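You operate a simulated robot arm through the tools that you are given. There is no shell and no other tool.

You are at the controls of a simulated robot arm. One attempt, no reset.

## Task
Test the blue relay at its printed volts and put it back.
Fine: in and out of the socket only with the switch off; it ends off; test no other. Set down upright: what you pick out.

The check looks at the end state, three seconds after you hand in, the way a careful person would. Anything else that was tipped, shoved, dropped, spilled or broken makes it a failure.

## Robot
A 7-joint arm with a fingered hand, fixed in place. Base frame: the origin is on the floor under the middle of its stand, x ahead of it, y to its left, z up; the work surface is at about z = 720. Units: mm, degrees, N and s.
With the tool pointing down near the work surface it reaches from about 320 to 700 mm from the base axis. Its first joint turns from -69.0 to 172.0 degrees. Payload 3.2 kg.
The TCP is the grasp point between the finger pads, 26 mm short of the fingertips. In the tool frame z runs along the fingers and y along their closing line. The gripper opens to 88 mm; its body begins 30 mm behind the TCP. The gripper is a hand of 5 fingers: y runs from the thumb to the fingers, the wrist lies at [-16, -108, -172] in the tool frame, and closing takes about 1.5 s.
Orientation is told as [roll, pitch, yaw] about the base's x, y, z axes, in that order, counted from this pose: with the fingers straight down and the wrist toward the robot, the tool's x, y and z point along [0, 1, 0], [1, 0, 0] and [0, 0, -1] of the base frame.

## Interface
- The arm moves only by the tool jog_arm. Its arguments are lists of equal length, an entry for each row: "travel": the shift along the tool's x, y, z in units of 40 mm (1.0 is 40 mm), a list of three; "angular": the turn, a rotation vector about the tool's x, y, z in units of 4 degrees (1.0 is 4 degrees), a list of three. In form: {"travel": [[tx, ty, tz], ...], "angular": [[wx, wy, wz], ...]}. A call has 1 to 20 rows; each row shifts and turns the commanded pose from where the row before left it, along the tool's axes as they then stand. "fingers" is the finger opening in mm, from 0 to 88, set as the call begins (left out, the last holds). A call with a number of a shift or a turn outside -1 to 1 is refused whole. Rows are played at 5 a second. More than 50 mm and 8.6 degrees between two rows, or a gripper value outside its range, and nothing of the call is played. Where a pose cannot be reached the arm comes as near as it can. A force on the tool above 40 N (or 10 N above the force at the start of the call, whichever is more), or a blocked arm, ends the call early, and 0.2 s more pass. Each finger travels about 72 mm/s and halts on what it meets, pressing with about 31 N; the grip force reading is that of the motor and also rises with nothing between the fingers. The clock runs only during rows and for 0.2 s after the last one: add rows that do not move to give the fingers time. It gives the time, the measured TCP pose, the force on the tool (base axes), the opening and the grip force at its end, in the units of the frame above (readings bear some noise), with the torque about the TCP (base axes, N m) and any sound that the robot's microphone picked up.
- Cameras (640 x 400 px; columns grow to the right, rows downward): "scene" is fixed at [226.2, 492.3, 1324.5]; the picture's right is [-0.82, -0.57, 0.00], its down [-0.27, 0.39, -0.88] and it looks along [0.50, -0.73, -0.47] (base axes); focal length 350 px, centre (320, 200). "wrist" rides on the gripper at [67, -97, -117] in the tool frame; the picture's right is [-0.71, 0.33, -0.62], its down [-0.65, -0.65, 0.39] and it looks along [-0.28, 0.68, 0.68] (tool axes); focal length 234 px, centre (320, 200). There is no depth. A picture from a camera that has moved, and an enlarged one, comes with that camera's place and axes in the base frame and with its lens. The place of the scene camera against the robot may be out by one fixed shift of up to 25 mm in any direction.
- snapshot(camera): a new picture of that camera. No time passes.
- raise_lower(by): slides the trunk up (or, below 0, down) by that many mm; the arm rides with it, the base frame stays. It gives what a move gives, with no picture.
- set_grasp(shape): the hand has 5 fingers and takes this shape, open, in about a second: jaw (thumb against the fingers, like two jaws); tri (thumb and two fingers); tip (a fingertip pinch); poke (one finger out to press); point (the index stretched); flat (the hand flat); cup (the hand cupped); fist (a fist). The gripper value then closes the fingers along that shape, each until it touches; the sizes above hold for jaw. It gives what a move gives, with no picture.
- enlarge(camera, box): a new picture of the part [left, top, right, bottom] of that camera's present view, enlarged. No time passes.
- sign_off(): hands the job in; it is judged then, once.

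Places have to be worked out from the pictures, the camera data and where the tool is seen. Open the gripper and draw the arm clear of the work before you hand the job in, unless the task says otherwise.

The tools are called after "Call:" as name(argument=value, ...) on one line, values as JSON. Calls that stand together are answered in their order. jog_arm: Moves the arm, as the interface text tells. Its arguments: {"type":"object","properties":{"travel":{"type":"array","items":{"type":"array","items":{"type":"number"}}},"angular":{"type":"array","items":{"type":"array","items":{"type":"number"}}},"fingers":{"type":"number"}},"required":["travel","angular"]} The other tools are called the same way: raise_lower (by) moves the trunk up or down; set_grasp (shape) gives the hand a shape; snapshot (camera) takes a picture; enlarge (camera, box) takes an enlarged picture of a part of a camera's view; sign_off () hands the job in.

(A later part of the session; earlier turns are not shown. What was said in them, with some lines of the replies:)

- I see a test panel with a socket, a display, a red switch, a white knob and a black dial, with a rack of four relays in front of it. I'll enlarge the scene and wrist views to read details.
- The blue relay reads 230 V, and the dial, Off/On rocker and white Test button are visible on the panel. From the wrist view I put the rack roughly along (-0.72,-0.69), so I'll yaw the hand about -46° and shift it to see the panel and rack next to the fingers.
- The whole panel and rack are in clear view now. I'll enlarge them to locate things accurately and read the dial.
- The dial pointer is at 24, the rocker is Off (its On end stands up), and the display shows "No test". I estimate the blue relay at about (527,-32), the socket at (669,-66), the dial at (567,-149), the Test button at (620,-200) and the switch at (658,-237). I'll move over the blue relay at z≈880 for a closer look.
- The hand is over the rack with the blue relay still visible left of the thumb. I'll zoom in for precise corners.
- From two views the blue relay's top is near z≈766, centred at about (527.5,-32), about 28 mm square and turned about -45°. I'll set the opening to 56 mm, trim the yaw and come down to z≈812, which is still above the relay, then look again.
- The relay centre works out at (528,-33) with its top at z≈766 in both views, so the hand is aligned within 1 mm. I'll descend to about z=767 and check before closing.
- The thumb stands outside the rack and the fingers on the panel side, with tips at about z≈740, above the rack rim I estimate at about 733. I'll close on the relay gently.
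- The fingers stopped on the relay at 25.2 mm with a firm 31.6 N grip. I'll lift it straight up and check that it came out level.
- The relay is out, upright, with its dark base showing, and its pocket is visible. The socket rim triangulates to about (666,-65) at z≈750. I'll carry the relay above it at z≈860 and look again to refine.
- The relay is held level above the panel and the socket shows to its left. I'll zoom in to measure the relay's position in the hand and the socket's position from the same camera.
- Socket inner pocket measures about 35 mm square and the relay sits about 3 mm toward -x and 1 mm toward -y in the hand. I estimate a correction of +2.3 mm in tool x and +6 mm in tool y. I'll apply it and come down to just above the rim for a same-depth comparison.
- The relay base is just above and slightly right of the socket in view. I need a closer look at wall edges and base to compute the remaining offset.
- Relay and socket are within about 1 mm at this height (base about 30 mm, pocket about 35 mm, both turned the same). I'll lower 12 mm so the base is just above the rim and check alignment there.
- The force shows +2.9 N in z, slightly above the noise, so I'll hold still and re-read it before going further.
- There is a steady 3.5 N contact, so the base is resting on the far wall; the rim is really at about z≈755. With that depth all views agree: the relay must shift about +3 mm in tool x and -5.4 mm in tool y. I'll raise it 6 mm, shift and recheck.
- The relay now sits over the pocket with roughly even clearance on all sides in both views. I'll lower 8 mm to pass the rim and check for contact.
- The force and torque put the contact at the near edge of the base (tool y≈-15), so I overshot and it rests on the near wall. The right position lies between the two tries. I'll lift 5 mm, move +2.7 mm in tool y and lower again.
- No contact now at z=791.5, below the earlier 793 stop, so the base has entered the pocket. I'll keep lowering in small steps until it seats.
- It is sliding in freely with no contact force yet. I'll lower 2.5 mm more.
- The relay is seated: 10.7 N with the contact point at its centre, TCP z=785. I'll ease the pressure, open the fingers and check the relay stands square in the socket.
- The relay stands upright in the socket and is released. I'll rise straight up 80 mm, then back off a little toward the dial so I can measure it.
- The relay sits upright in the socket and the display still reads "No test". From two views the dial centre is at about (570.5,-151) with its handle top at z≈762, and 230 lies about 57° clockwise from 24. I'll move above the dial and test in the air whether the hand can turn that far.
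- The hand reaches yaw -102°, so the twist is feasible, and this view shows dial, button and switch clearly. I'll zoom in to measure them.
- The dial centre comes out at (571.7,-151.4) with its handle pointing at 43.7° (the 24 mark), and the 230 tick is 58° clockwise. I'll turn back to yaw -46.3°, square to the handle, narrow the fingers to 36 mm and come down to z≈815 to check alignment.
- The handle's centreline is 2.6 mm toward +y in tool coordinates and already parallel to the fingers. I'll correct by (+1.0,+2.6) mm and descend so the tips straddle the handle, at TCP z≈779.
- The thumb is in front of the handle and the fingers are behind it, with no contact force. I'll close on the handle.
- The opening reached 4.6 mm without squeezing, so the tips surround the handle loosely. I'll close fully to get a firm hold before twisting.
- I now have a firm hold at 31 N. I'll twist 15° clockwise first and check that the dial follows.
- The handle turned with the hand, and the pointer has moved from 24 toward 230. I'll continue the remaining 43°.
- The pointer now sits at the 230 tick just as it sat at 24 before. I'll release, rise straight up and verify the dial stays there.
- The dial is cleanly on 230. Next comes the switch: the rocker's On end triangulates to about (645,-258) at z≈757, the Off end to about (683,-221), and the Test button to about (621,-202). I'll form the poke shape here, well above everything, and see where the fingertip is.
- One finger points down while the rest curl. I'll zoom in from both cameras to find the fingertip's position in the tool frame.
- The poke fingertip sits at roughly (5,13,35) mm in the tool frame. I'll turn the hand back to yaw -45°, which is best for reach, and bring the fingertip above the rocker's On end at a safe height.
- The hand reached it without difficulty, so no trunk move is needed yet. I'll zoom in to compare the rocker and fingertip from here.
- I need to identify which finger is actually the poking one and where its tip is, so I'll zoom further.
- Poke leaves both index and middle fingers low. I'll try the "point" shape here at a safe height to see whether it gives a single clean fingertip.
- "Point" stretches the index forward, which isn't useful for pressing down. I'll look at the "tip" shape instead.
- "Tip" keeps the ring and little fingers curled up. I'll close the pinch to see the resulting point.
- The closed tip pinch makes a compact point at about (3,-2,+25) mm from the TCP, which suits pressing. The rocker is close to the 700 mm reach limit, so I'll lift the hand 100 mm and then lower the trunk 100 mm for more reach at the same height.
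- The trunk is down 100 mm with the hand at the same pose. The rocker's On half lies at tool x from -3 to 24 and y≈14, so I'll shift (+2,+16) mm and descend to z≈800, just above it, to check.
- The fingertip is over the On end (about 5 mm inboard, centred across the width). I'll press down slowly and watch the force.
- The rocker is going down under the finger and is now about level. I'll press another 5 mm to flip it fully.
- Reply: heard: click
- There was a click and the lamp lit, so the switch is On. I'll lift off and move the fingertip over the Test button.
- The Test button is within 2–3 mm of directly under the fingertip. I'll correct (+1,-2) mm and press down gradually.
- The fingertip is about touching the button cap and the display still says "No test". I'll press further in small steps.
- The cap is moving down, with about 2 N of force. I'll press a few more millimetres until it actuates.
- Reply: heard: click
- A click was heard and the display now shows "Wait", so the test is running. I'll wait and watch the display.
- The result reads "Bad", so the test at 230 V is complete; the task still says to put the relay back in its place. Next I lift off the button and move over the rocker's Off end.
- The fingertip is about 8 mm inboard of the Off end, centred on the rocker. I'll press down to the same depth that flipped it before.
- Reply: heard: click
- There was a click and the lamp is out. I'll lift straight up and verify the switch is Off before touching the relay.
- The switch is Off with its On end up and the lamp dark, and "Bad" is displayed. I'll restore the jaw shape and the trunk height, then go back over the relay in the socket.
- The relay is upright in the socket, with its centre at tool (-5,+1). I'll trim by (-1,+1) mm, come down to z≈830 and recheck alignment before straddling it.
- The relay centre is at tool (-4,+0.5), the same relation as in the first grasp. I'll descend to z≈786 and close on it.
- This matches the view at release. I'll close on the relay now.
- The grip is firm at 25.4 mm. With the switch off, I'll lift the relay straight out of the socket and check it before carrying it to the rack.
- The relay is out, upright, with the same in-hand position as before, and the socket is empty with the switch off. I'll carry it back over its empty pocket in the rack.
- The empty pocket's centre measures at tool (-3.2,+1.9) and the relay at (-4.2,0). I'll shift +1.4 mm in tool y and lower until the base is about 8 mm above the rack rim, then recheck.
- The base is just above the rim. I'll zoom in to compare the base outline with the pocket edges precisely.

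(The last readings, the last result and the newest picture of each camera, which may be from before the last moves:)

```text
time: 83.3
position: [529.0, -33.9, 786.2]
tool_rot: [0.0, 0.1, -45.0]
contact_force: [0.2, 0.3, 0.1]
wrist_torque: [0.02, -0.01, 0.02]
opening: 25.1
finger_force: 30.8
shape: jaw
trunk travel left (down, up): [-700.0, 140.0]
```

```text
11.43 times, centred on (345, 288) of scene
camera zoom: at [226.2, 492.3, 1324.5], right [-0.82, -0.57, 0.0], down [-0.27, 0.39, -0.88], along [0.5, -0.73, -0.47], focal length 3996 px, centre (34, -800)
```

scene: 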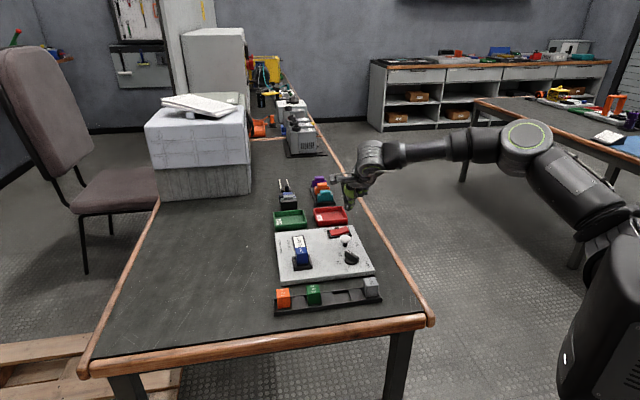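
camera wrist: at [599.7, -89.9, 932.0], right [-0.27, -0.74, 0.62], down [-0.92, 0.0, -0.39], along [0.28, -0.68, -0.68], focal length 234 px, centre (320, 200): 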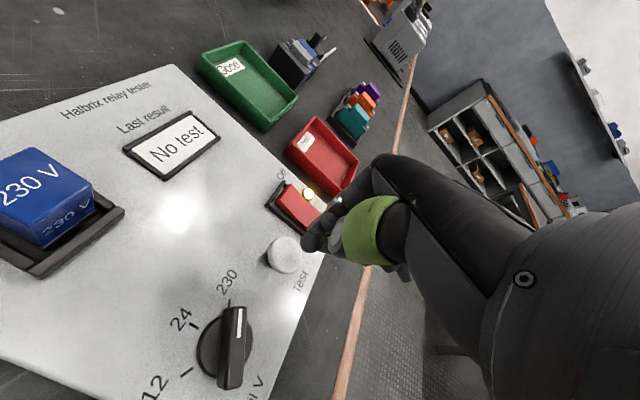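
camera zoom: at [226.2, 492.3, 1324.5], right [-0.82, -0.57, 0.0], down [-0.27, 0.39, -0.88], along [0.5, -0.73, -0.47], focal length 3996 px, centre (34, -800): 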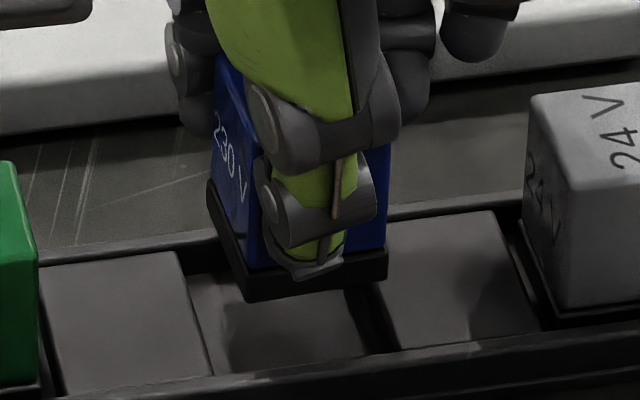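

Both cameras agree that the base needs about +2.6 mm in tool x and -1.5 mm in tool y, which also brings the TCP back to the original pick-up position. I'll apply that and lower part way into the pocket while checking force.

Call:
jog_arm(travel=[[0.0625, -0.0375, 0], [0, 0, 0], [0, 0, 0.15], [0, 0, 0.1], [0, 0, 0], [0, 0, 0]], angular=[[0, 0, 0], [0, 0, 0], [0, 0, 0], [0, 0, 0], [0, 0, 0], [0, 0, 0]])

Call:
enlarge(camera="scene", box=[325, 270, 365, 305])

Call:
enlarge(camera="wrist", box=[265, 205, 345, 285])

```text
time: 84.7
position: [531.0, -31.8, 776.0]
tool_rot: [0.0, 0.0, -45.0]
contact_force: [-0.2, -0.7, -0.6]
wrist_torque: [0.04, -0.02, 0.0]
opening: 25.1
finger_force: 31.2
shape: jaw
trunk travel left (down, up): [-700.0, 140.0]
```

```text
11.43 times, centred on (345, 288) of scene
camera zoom: at [226.2, 492.3, 1324.5], right [-0.82, -0.57, 0.0], down [-0.27, 0.39, -0.88], along [0.5, -0.73, -0.47], focal length 3996 px, centre (34, -800)
```

zoom: 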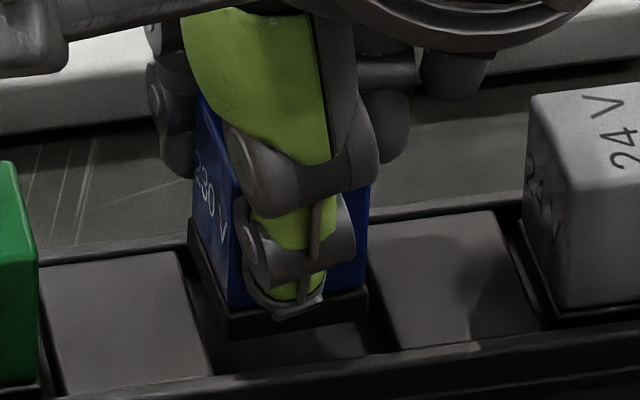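

```text
5.00 times, centred on (305, 245) of wrist
camera zoom: at [510.4, 86.3, 893.1], right [-0.27, -0.74, 0.62], down [-0.92, 0.0, -0.39], along [0.28, -0.68, -0.68], focal length 1171 px, centre (395, -25)
```

zoom: 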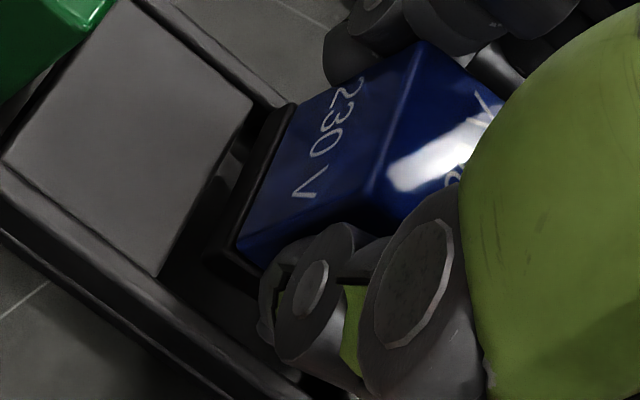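

No contact yet. Gaps are about 3 mm on the left and 5–6 mm on the right, with the relay slightly far back. I'll nudge (-0.8,-1.5) mm and lower further in small steps.

Call:
jog_arm(travel=[[-0.02, -0.0375, 0], [0, 0, 0], [0, 0, 0.1], [0, 0, 0], [0, 0, 0]], angular=[[0, 0, 0], [0, 0, 0], [0, 0, 0], [0, 0, 0], [0, 0, 0]])

Call:
enlarge(camera="scene", box=[325, 270, 365, 305])

Call:
enlarge(camera="wrist", box=[265, 205, 345, 285])

```text
time: 85.9
position: [530.9, -29.9, 771.6]
tool_rot: [0.0, 0.1, -45.1]
contact_force: [0.2, -0.5, 0.4]
wrist_torque: [0.01, -0.01, 0.03]
opening: 24.8
finger_force: 30.6
shape: jaw
trunk travel left (down, up): [-700.0, 140.0]
```

```text
11.43 times, centred on (345, 288) of scene
camera zoom: at [226.2, 492.3, 1324.5], right [-0.82, -0.57, 0.0], down [-0.27, 0.39, -0.88], along [0.5, -0.73, -0.47], focal length 3996 px, centre (34, -800)
```

zoom: 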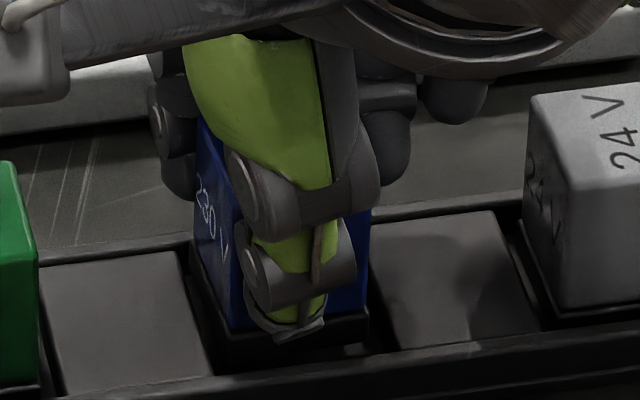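

```text
5.00 times, centred on (305, 245) of wrist
camera zoom: at [509.4, 87.3, 888.5], right [-0.27, -0.74, 0.62], down [-0.92, 0.0, -0.39], along [0.28, -0.68, -0.68], focal length 1171 px, centre (395, -25)
```

zoom: 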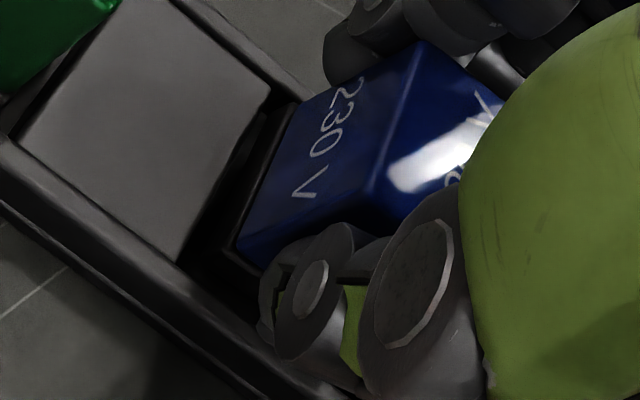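

The base is entering the pocket without contact. I'll lower another 3 mm.

Call:
jog_arm(travel=[[0, 0, 0.04], [0, 0, 0.035], [0, 0, 0], [0, 0, 0]], angular=[[0, 0, 0], [0, 0, 0], [0, 0, 0], [0, 0, 0]])

Call:
enlarge(camera="scene", box=[325, 270, 365, 305])

Call:
enlarge(camera="wrist", box=[265, 205, 345, 285])

```text
time: 86.9
position: [529.7, -30.2, 767.8]
tool_rot: [0.0, 0.0, -44.9]
contact_force: [-0.2, 0.1, -0.8]
wrist_torque: [0.0, 0.0, 0.01]
opening: 25.4
finger_force: 31.7
shape: jaw
trunk travel left (down, up): [-700.0, 140.0]
```

```text
11.43 times, centred on (345, 288) of scene
camera zoom: at [226.2, 492.3, 1324.5], right [-0.82, -0.57, 0.0], down [-0.27, 0.39, -0.88], along [0.5, -0.73, -0.47], focal length 3996 px, centre (34, -800)
```

zoom: 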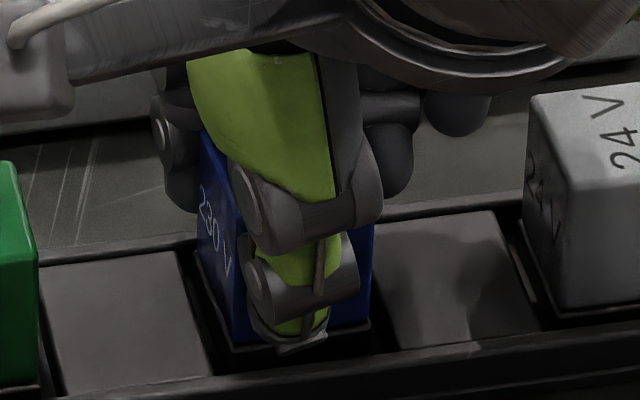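

```text
5.00 times, centred on (305, 245) of wrist
camera zoom: at [508.7, 87.0, 885.4], right [-0.27, -0.74, 0.62], down [-0.92, 0.0, -0.39], along [0.28, -0.68, -0.68], focal length 1171 px, centre (395, -25)
```

zoom: 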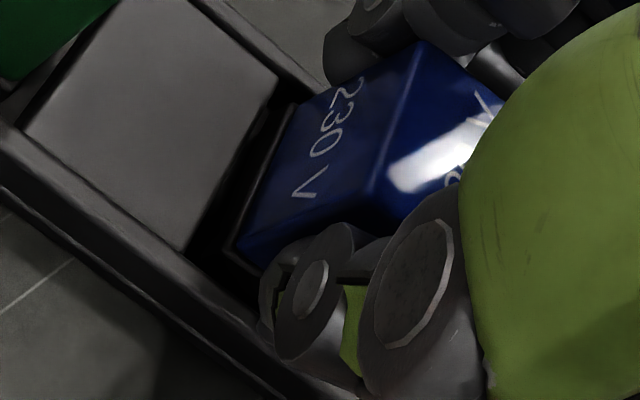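

The base is inside the pocket, about 1.7 mm above where it originally rested. I'll lower the last couple of millimetres until it touches.

Call:
jog_arm(travel=[[0, 0, 0.025], [0, 0, 0.025], [0, 0, 0], [0, 0, 0]], angular=[[0, 0, 0], [0, 0, 0], [0, 0, 0], [0, 0, 0]])

```text
time: 87.9
position: [529.9, -29.8, 765.1]
tool_rot: [0.0, 0.2, -45.1]
contact_force: [0.8, -0.1, -0.3]
wrist_torque: [0.02, 0.02, 0.05]
opening: 25.1
finger_force: 30.7
shape: jaw
trunk travel left (down, up): [-700.0, 140.0]
```

No contact yet. I re-gripped about 1 mm lower on the relay, so the floor should come about now. I'll lower 1 mm more at a time.

Call:
jog_arm(travel=[[0, 0, 0.025], [0, 0, 0], [0, 0, 0]], angular=[[0, 0, 0], [0, 0, 0], [0, 0, 0]])

```text
time: 88.7
position: [529.6, -29.6, 764.1]
tool_rot: [0.0, 0.0, -45.0]
contact_force: [0.3, -0.2, -0.3]
wrist_torque: [-0.03, 0.01, 0.01]
opening: 25.1
finger_force: 31.2
shape: jaw
trunk travel left (down, up): [-700.0, 140.0]
```

Still free. One more millimetre; the fingertips at z≈737 remain above the rim.

Call:
jog_arm(travel=[[0, 0, 0.025], [0, 0, 0], [0, 0, 0]], angular=[[0, 0, 0], [0, 0, 0], [0, 0, 0]])

Call:
enlarge(camera="scene", box=[325, 270, 365, 305])

Call:
enlarge(camera="wrist", box=[265, 205, 345, 285])

```text
time: 89.5
position: [529.3, -29.3, 764.1]
tool_rot: [0.0, -0.1, -44.9]
contact_force: [0.9, 0.2, 1.8]
wrist_torque: [0.0, -0.01, 0.0]
opening: 25.4
finger_force: 31.2
shape: jaw
trunk travel left (down, up): [-700.0, 140.0]
```

```text
11.43 times, centred on (345, 288) of scene
camera zoom: at [226.2, 492.3, 1324.5], right [-0.82, -0.57, 0.0], down [-0.27, 0.39, -0.88], along [0.5, -0.73, -0.47], focal length 3996 px, centre (34, -800)
```

zoom: 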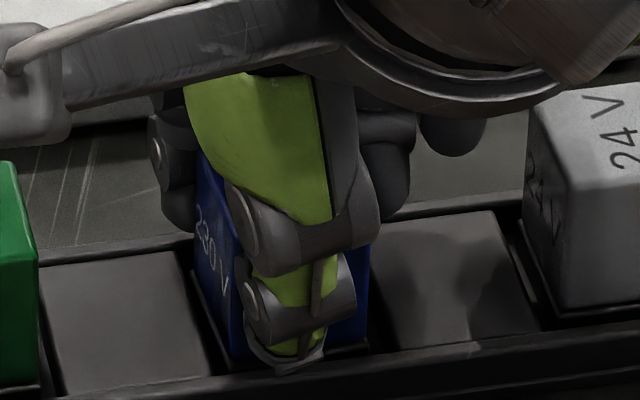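

```text
5.00 times, centred on (305, 245) of wrist
camera zoom: at [508.3, 88.6, 881.5], right [-0.27, -0.74, 0.62], down [-0.92, 0.0, -0.39], along [0.28, -0.68, -0.68], focal length 1171 px, centre (395, -25)
```

zoom: 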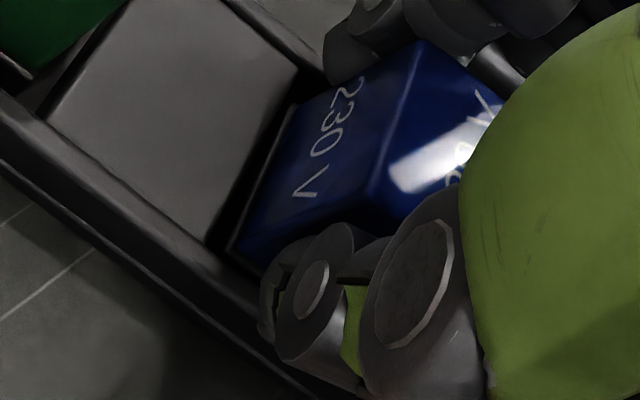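

A first contact of 1.8 N appears. I'll press half a millimetre more to confirm it's the floor, then release.

Call:
jog_arm(travel=[[0, 0, 0.015], [0, 0, 0], [0, 0, 0]], angular=[[0, 0, 0], [0, 0, 0], [0, 0, 0]])

```text
time: 90.3
position: [530.0, -29.8, 763.4]
tool_rot: [0.0, 0.1, -45.0]
contact_force: [-0.2, 0.7, 2.4]
wrist_torque: [0.03, 0.02, 0.02]
opening: 25.1
finger_force: 30.5
shape: jaw
trunk travel left (down, up): [-700.0, 140.0]
```

The contact point is near the relay's centre, so it's sitting flat in the pocket. I'll open the fingers now.

Call:
jog_arm(travel=[[0, 0, 0], [0, 0, 0], [0, 0, 0], [0, 0, 0], [0, 0, 0]], angular=[[0, 0, 0], [0, 0, 0], [0, 0, 0], [0, 0, 0], [0, 0, 0]], fingers=56)

Call:
enlarge(camera="scene", box=[300, 240, 390, 310])

Call:
enlarge(camera="wrist", box=[220, 180, 400, 340])

```text
time: 91.5
position: [530.4, -29.3, 763.9]
tool_rot: [-0.1, 0.0, -45.1]
contact_force: [-0.6, -0.7, -0.5]
wrist_torque: [-0.01, 0.01, 0.0]
opening: 55.5
finger_force: 0.1
shape: jaw
trunk travel left (down, up): [-700.0, 140.0]
```

```text
5.71 times, centred on (345, 275) of scene
camera zoom: at [226.2, 492.3, 1324.5], right [-0.82, -0.57, 0.0], down [-0.27, 0.39, -0.88], along [0.5, -0.73, -0.47], focal length 1998 px, centre (177, -229)
```

zoom: 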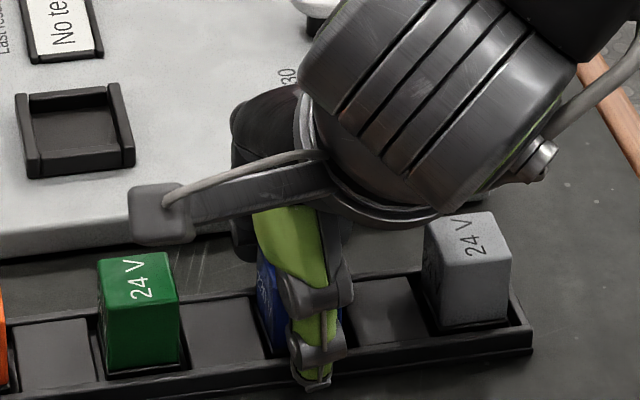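

```text
2.50 times, centred on (310, 260) of wrist
camera zoom: at [508.6, 88.0, 881.0], right [-0.27, -0.74, 0.62], down [-0.92, 0.0, -0.39], along [0.28, -0.68, -0.68], focal length 585 px, centre (345, 50)
```

zoom: 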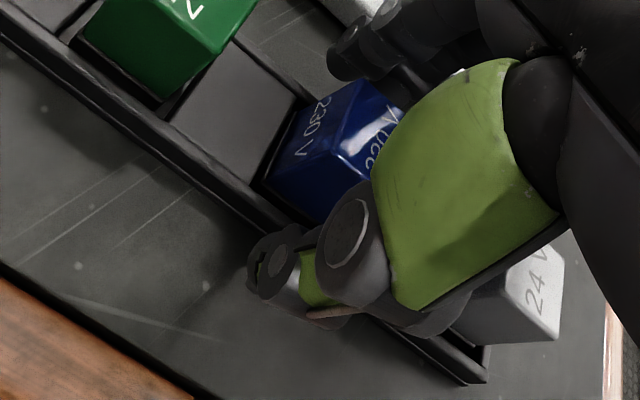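

The relay looks just as it did before I picked it up. I'll rise straight up and inspect everything.

Call:
jog_arm(travel=[[0, 0, -0.3], [0, 0, -0.5], [0, 0, -0.8], [0, 0, -0.8], [0, 0, -0.8], [0, 0, -0.8], [-0.8, -0.5, -0.5], [-0.8, -0.5, -0.5], [0, 0, 0]], angular=[[0, 0, 0], [0, 0, 0], [0, 0, 0], [0, 0, 0], [0, 0, 0], [0, 0, 0], [0, 0, 0], [0, 0, 0], [0, 0, 0]])

Call:
snapshot(camera="scene")

Call:
enlarge(camera="scene", box=[260, 220, 400, 320])

Call:
snapshot(camera="wrist")

```text
time: 93.5
position: [456.6, -45.2, 965.6]
tool_rot: [0.0, 0.2, -45.1]
contact_force: [0.1, 0.0, 0.1]
wrist_torque: [-0.01, 0.01, 0.01]
opening: 55.4
finger_force: 0.0
shape: jaw
trunk travel left (down, up): [-700.0, 140.0]
```

```text
taken
```

scene: 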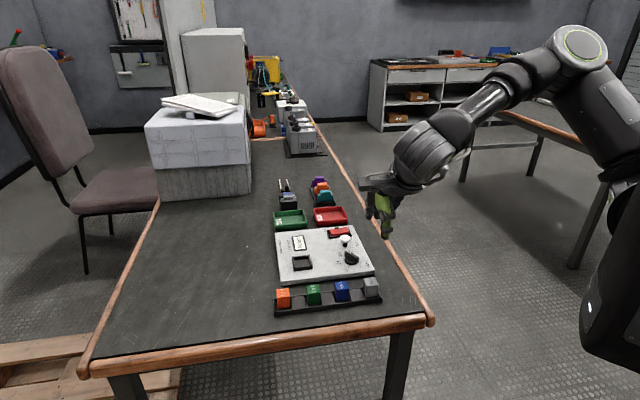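

```text
4.00 times, centred on (330, 270) of scene
camera zoom: at [226.2, 492.3, 1324.5], right [-0.82, -0.57, 0.0], down [-0.27, 0.39, -0.88], along [0.5, -0.73, -0.47], focal length 1399 px, centre (280, -80)
```

zoom: 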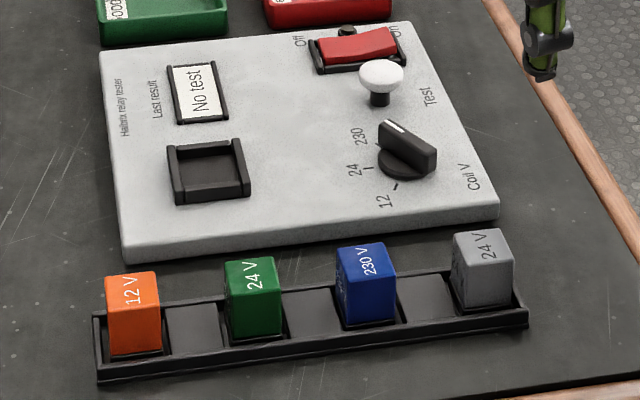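

```text
taken
camera wrist: at [435.3, 72.2, 1082.3], right [-0.26, -0.74, 0.62], down [-0.92, 0.0, -0.39], along [0.28, -0.68, -0.68], focal length 234 px, centre (320, 200)
```

wrist: 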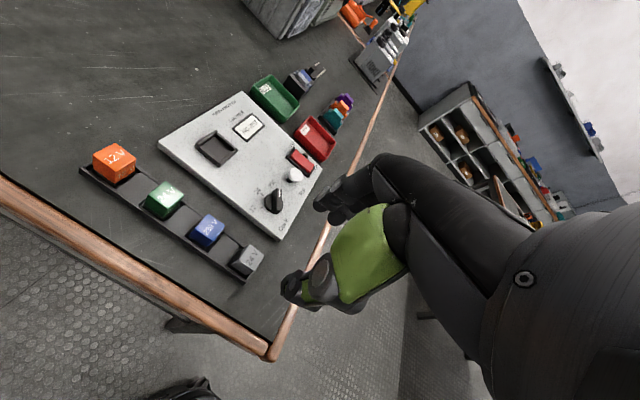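

Everything looks in order: relay back in its slot, switch Off, socket empty. I'll make one close check that it's fully seated and level.

Call:
enlarge(camera="scene", box=[310, 270, 385, 315])

Call:
enlarge(camera="wrist", box=[130, 170, 280, 290])

Call:
enlarge(camera="scene", box=[260, 165, 370, 250])

```text
8.53 times, centred on (348, 292) of scene
camera zoom: at [226.2, 492.3, 1324.5], right [-0.82, -0.57, 0.0], down [-0.27, 0.39, -0.88], along [0.5, -0.73, -0.47], focal length 2984 px, centre (85, -589)
```

zoom: 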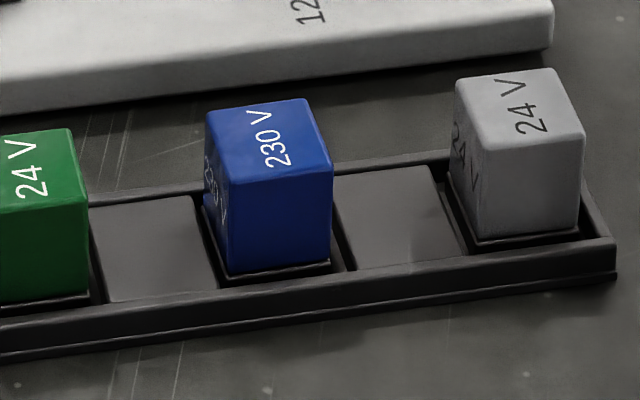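

```text
3.33 times, centred on (205, 230) of wrist
camera zoom: at [435.3, 72.2, 1082.3], right [-0.26, -0.74, 0.62], down [-0.92, 0.0, -0.39], along [0.28, -0.68, -0.68], focal length 781 px, centre (703, 100)
```

zoom: 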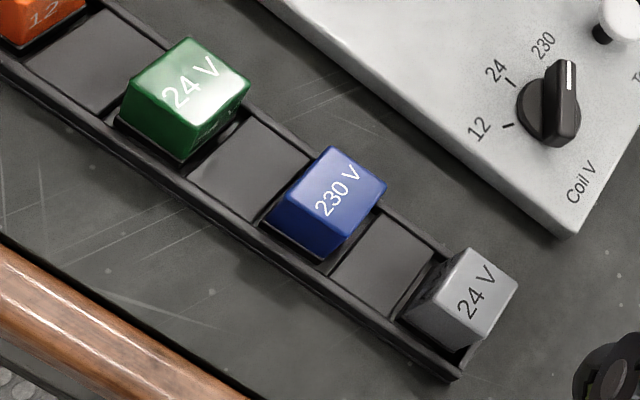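

```text
4.71 times, centred on (315, 208) of scene
camera zoom: at [226.2, 492.3, 1324.5], right [-0.82, -0.57, 0.0], down [-0.27, 0.39, -0.88], along [0.5, -0.73, -0.47], focal length 1646 px, centre (344, 165)
```

zoom: 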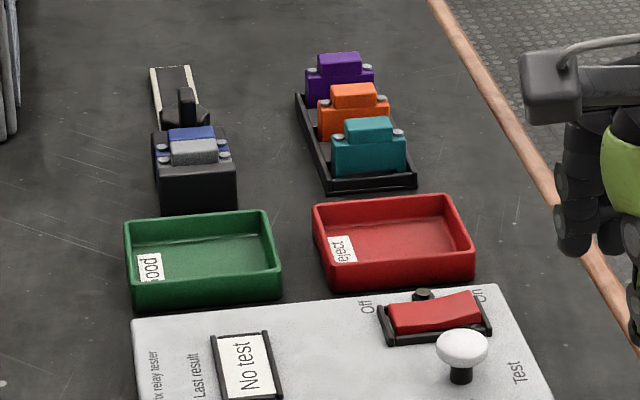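

The relay is level and fully seated, and nothing else has moved. I'll open the hand fully, draw the arm a bit further clear and hand in.

Call:
jog_arm(travel=[[0, -0.5, -0.6], [0, -0.5, -0.6], [0, 0, 0], [0, 0, 0], [0, 0, 0]], angular=[[0, 0, 0], [0, 0, 0], [0, 0, 0], [0, 0, 0], [0, 0, 0]], fingers=88)

Call:
enlarge(camera="scene", box=[250, 150, 430, 330])

```text
time: 94.7
position: [426.8, -18.4, 1014.1]
tool_rot: [0.0, 0.2, -45.0]
contact_force: [0.1, 0.0, 1.0]
wrist_torque: [-0.01, -0.02, 0.0]
opening: 87.9
finger_force: 0.0
shape: jaw
trunk travel left (down, up): [-700.0, 140.0]
```

```text
2.22 times, centred on (340, 240) of scene
camera zoom: at [226.2, 492.3, 1324.5], right [-0.82, -0.57, 0.0], down [-0.27, 0.39, -0.88], along [0.5, -0.73, -0.47], focal length 777 px, centre (276, 111)
```

zoom: 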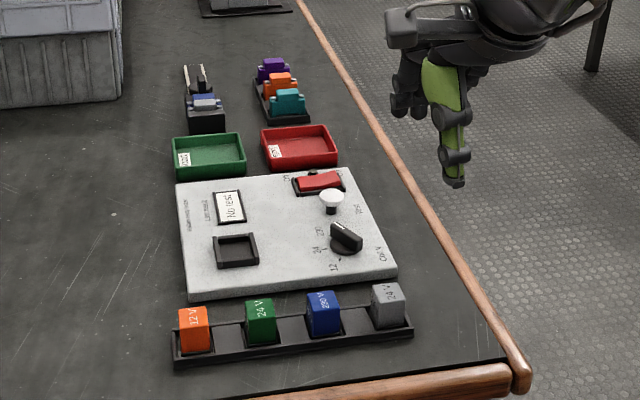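

The hand is open and clear. The blue relay was tested at 230 V (result "Bad") and stands upright in its own slot with the switch Off, so I'm handing in.

Call:
sign_off()

```text
The job is handed in.
```

I tested the blue relay at its printed 230 V, the tester read "Bad", and the relay is back upright in its own rack slot. I have handed the job in.

- **Switch:** it was off when the relay went into the socket and when it came out, and it ends off.
- **Dial:** I turned it from 24 to 230 for the test and left it there.
- **Display:** it went back to "No test" once I lifted the relay out, so the "Bad" reading no longer shows.
- **Socket contact:** while placing the relay, its base rested on the socket rim twice, at about 12 N at most. I lifted it, realigned and seated it without forcing.
- **Everything else:** I tested no other relay, and the final pictures show nothing else moved.
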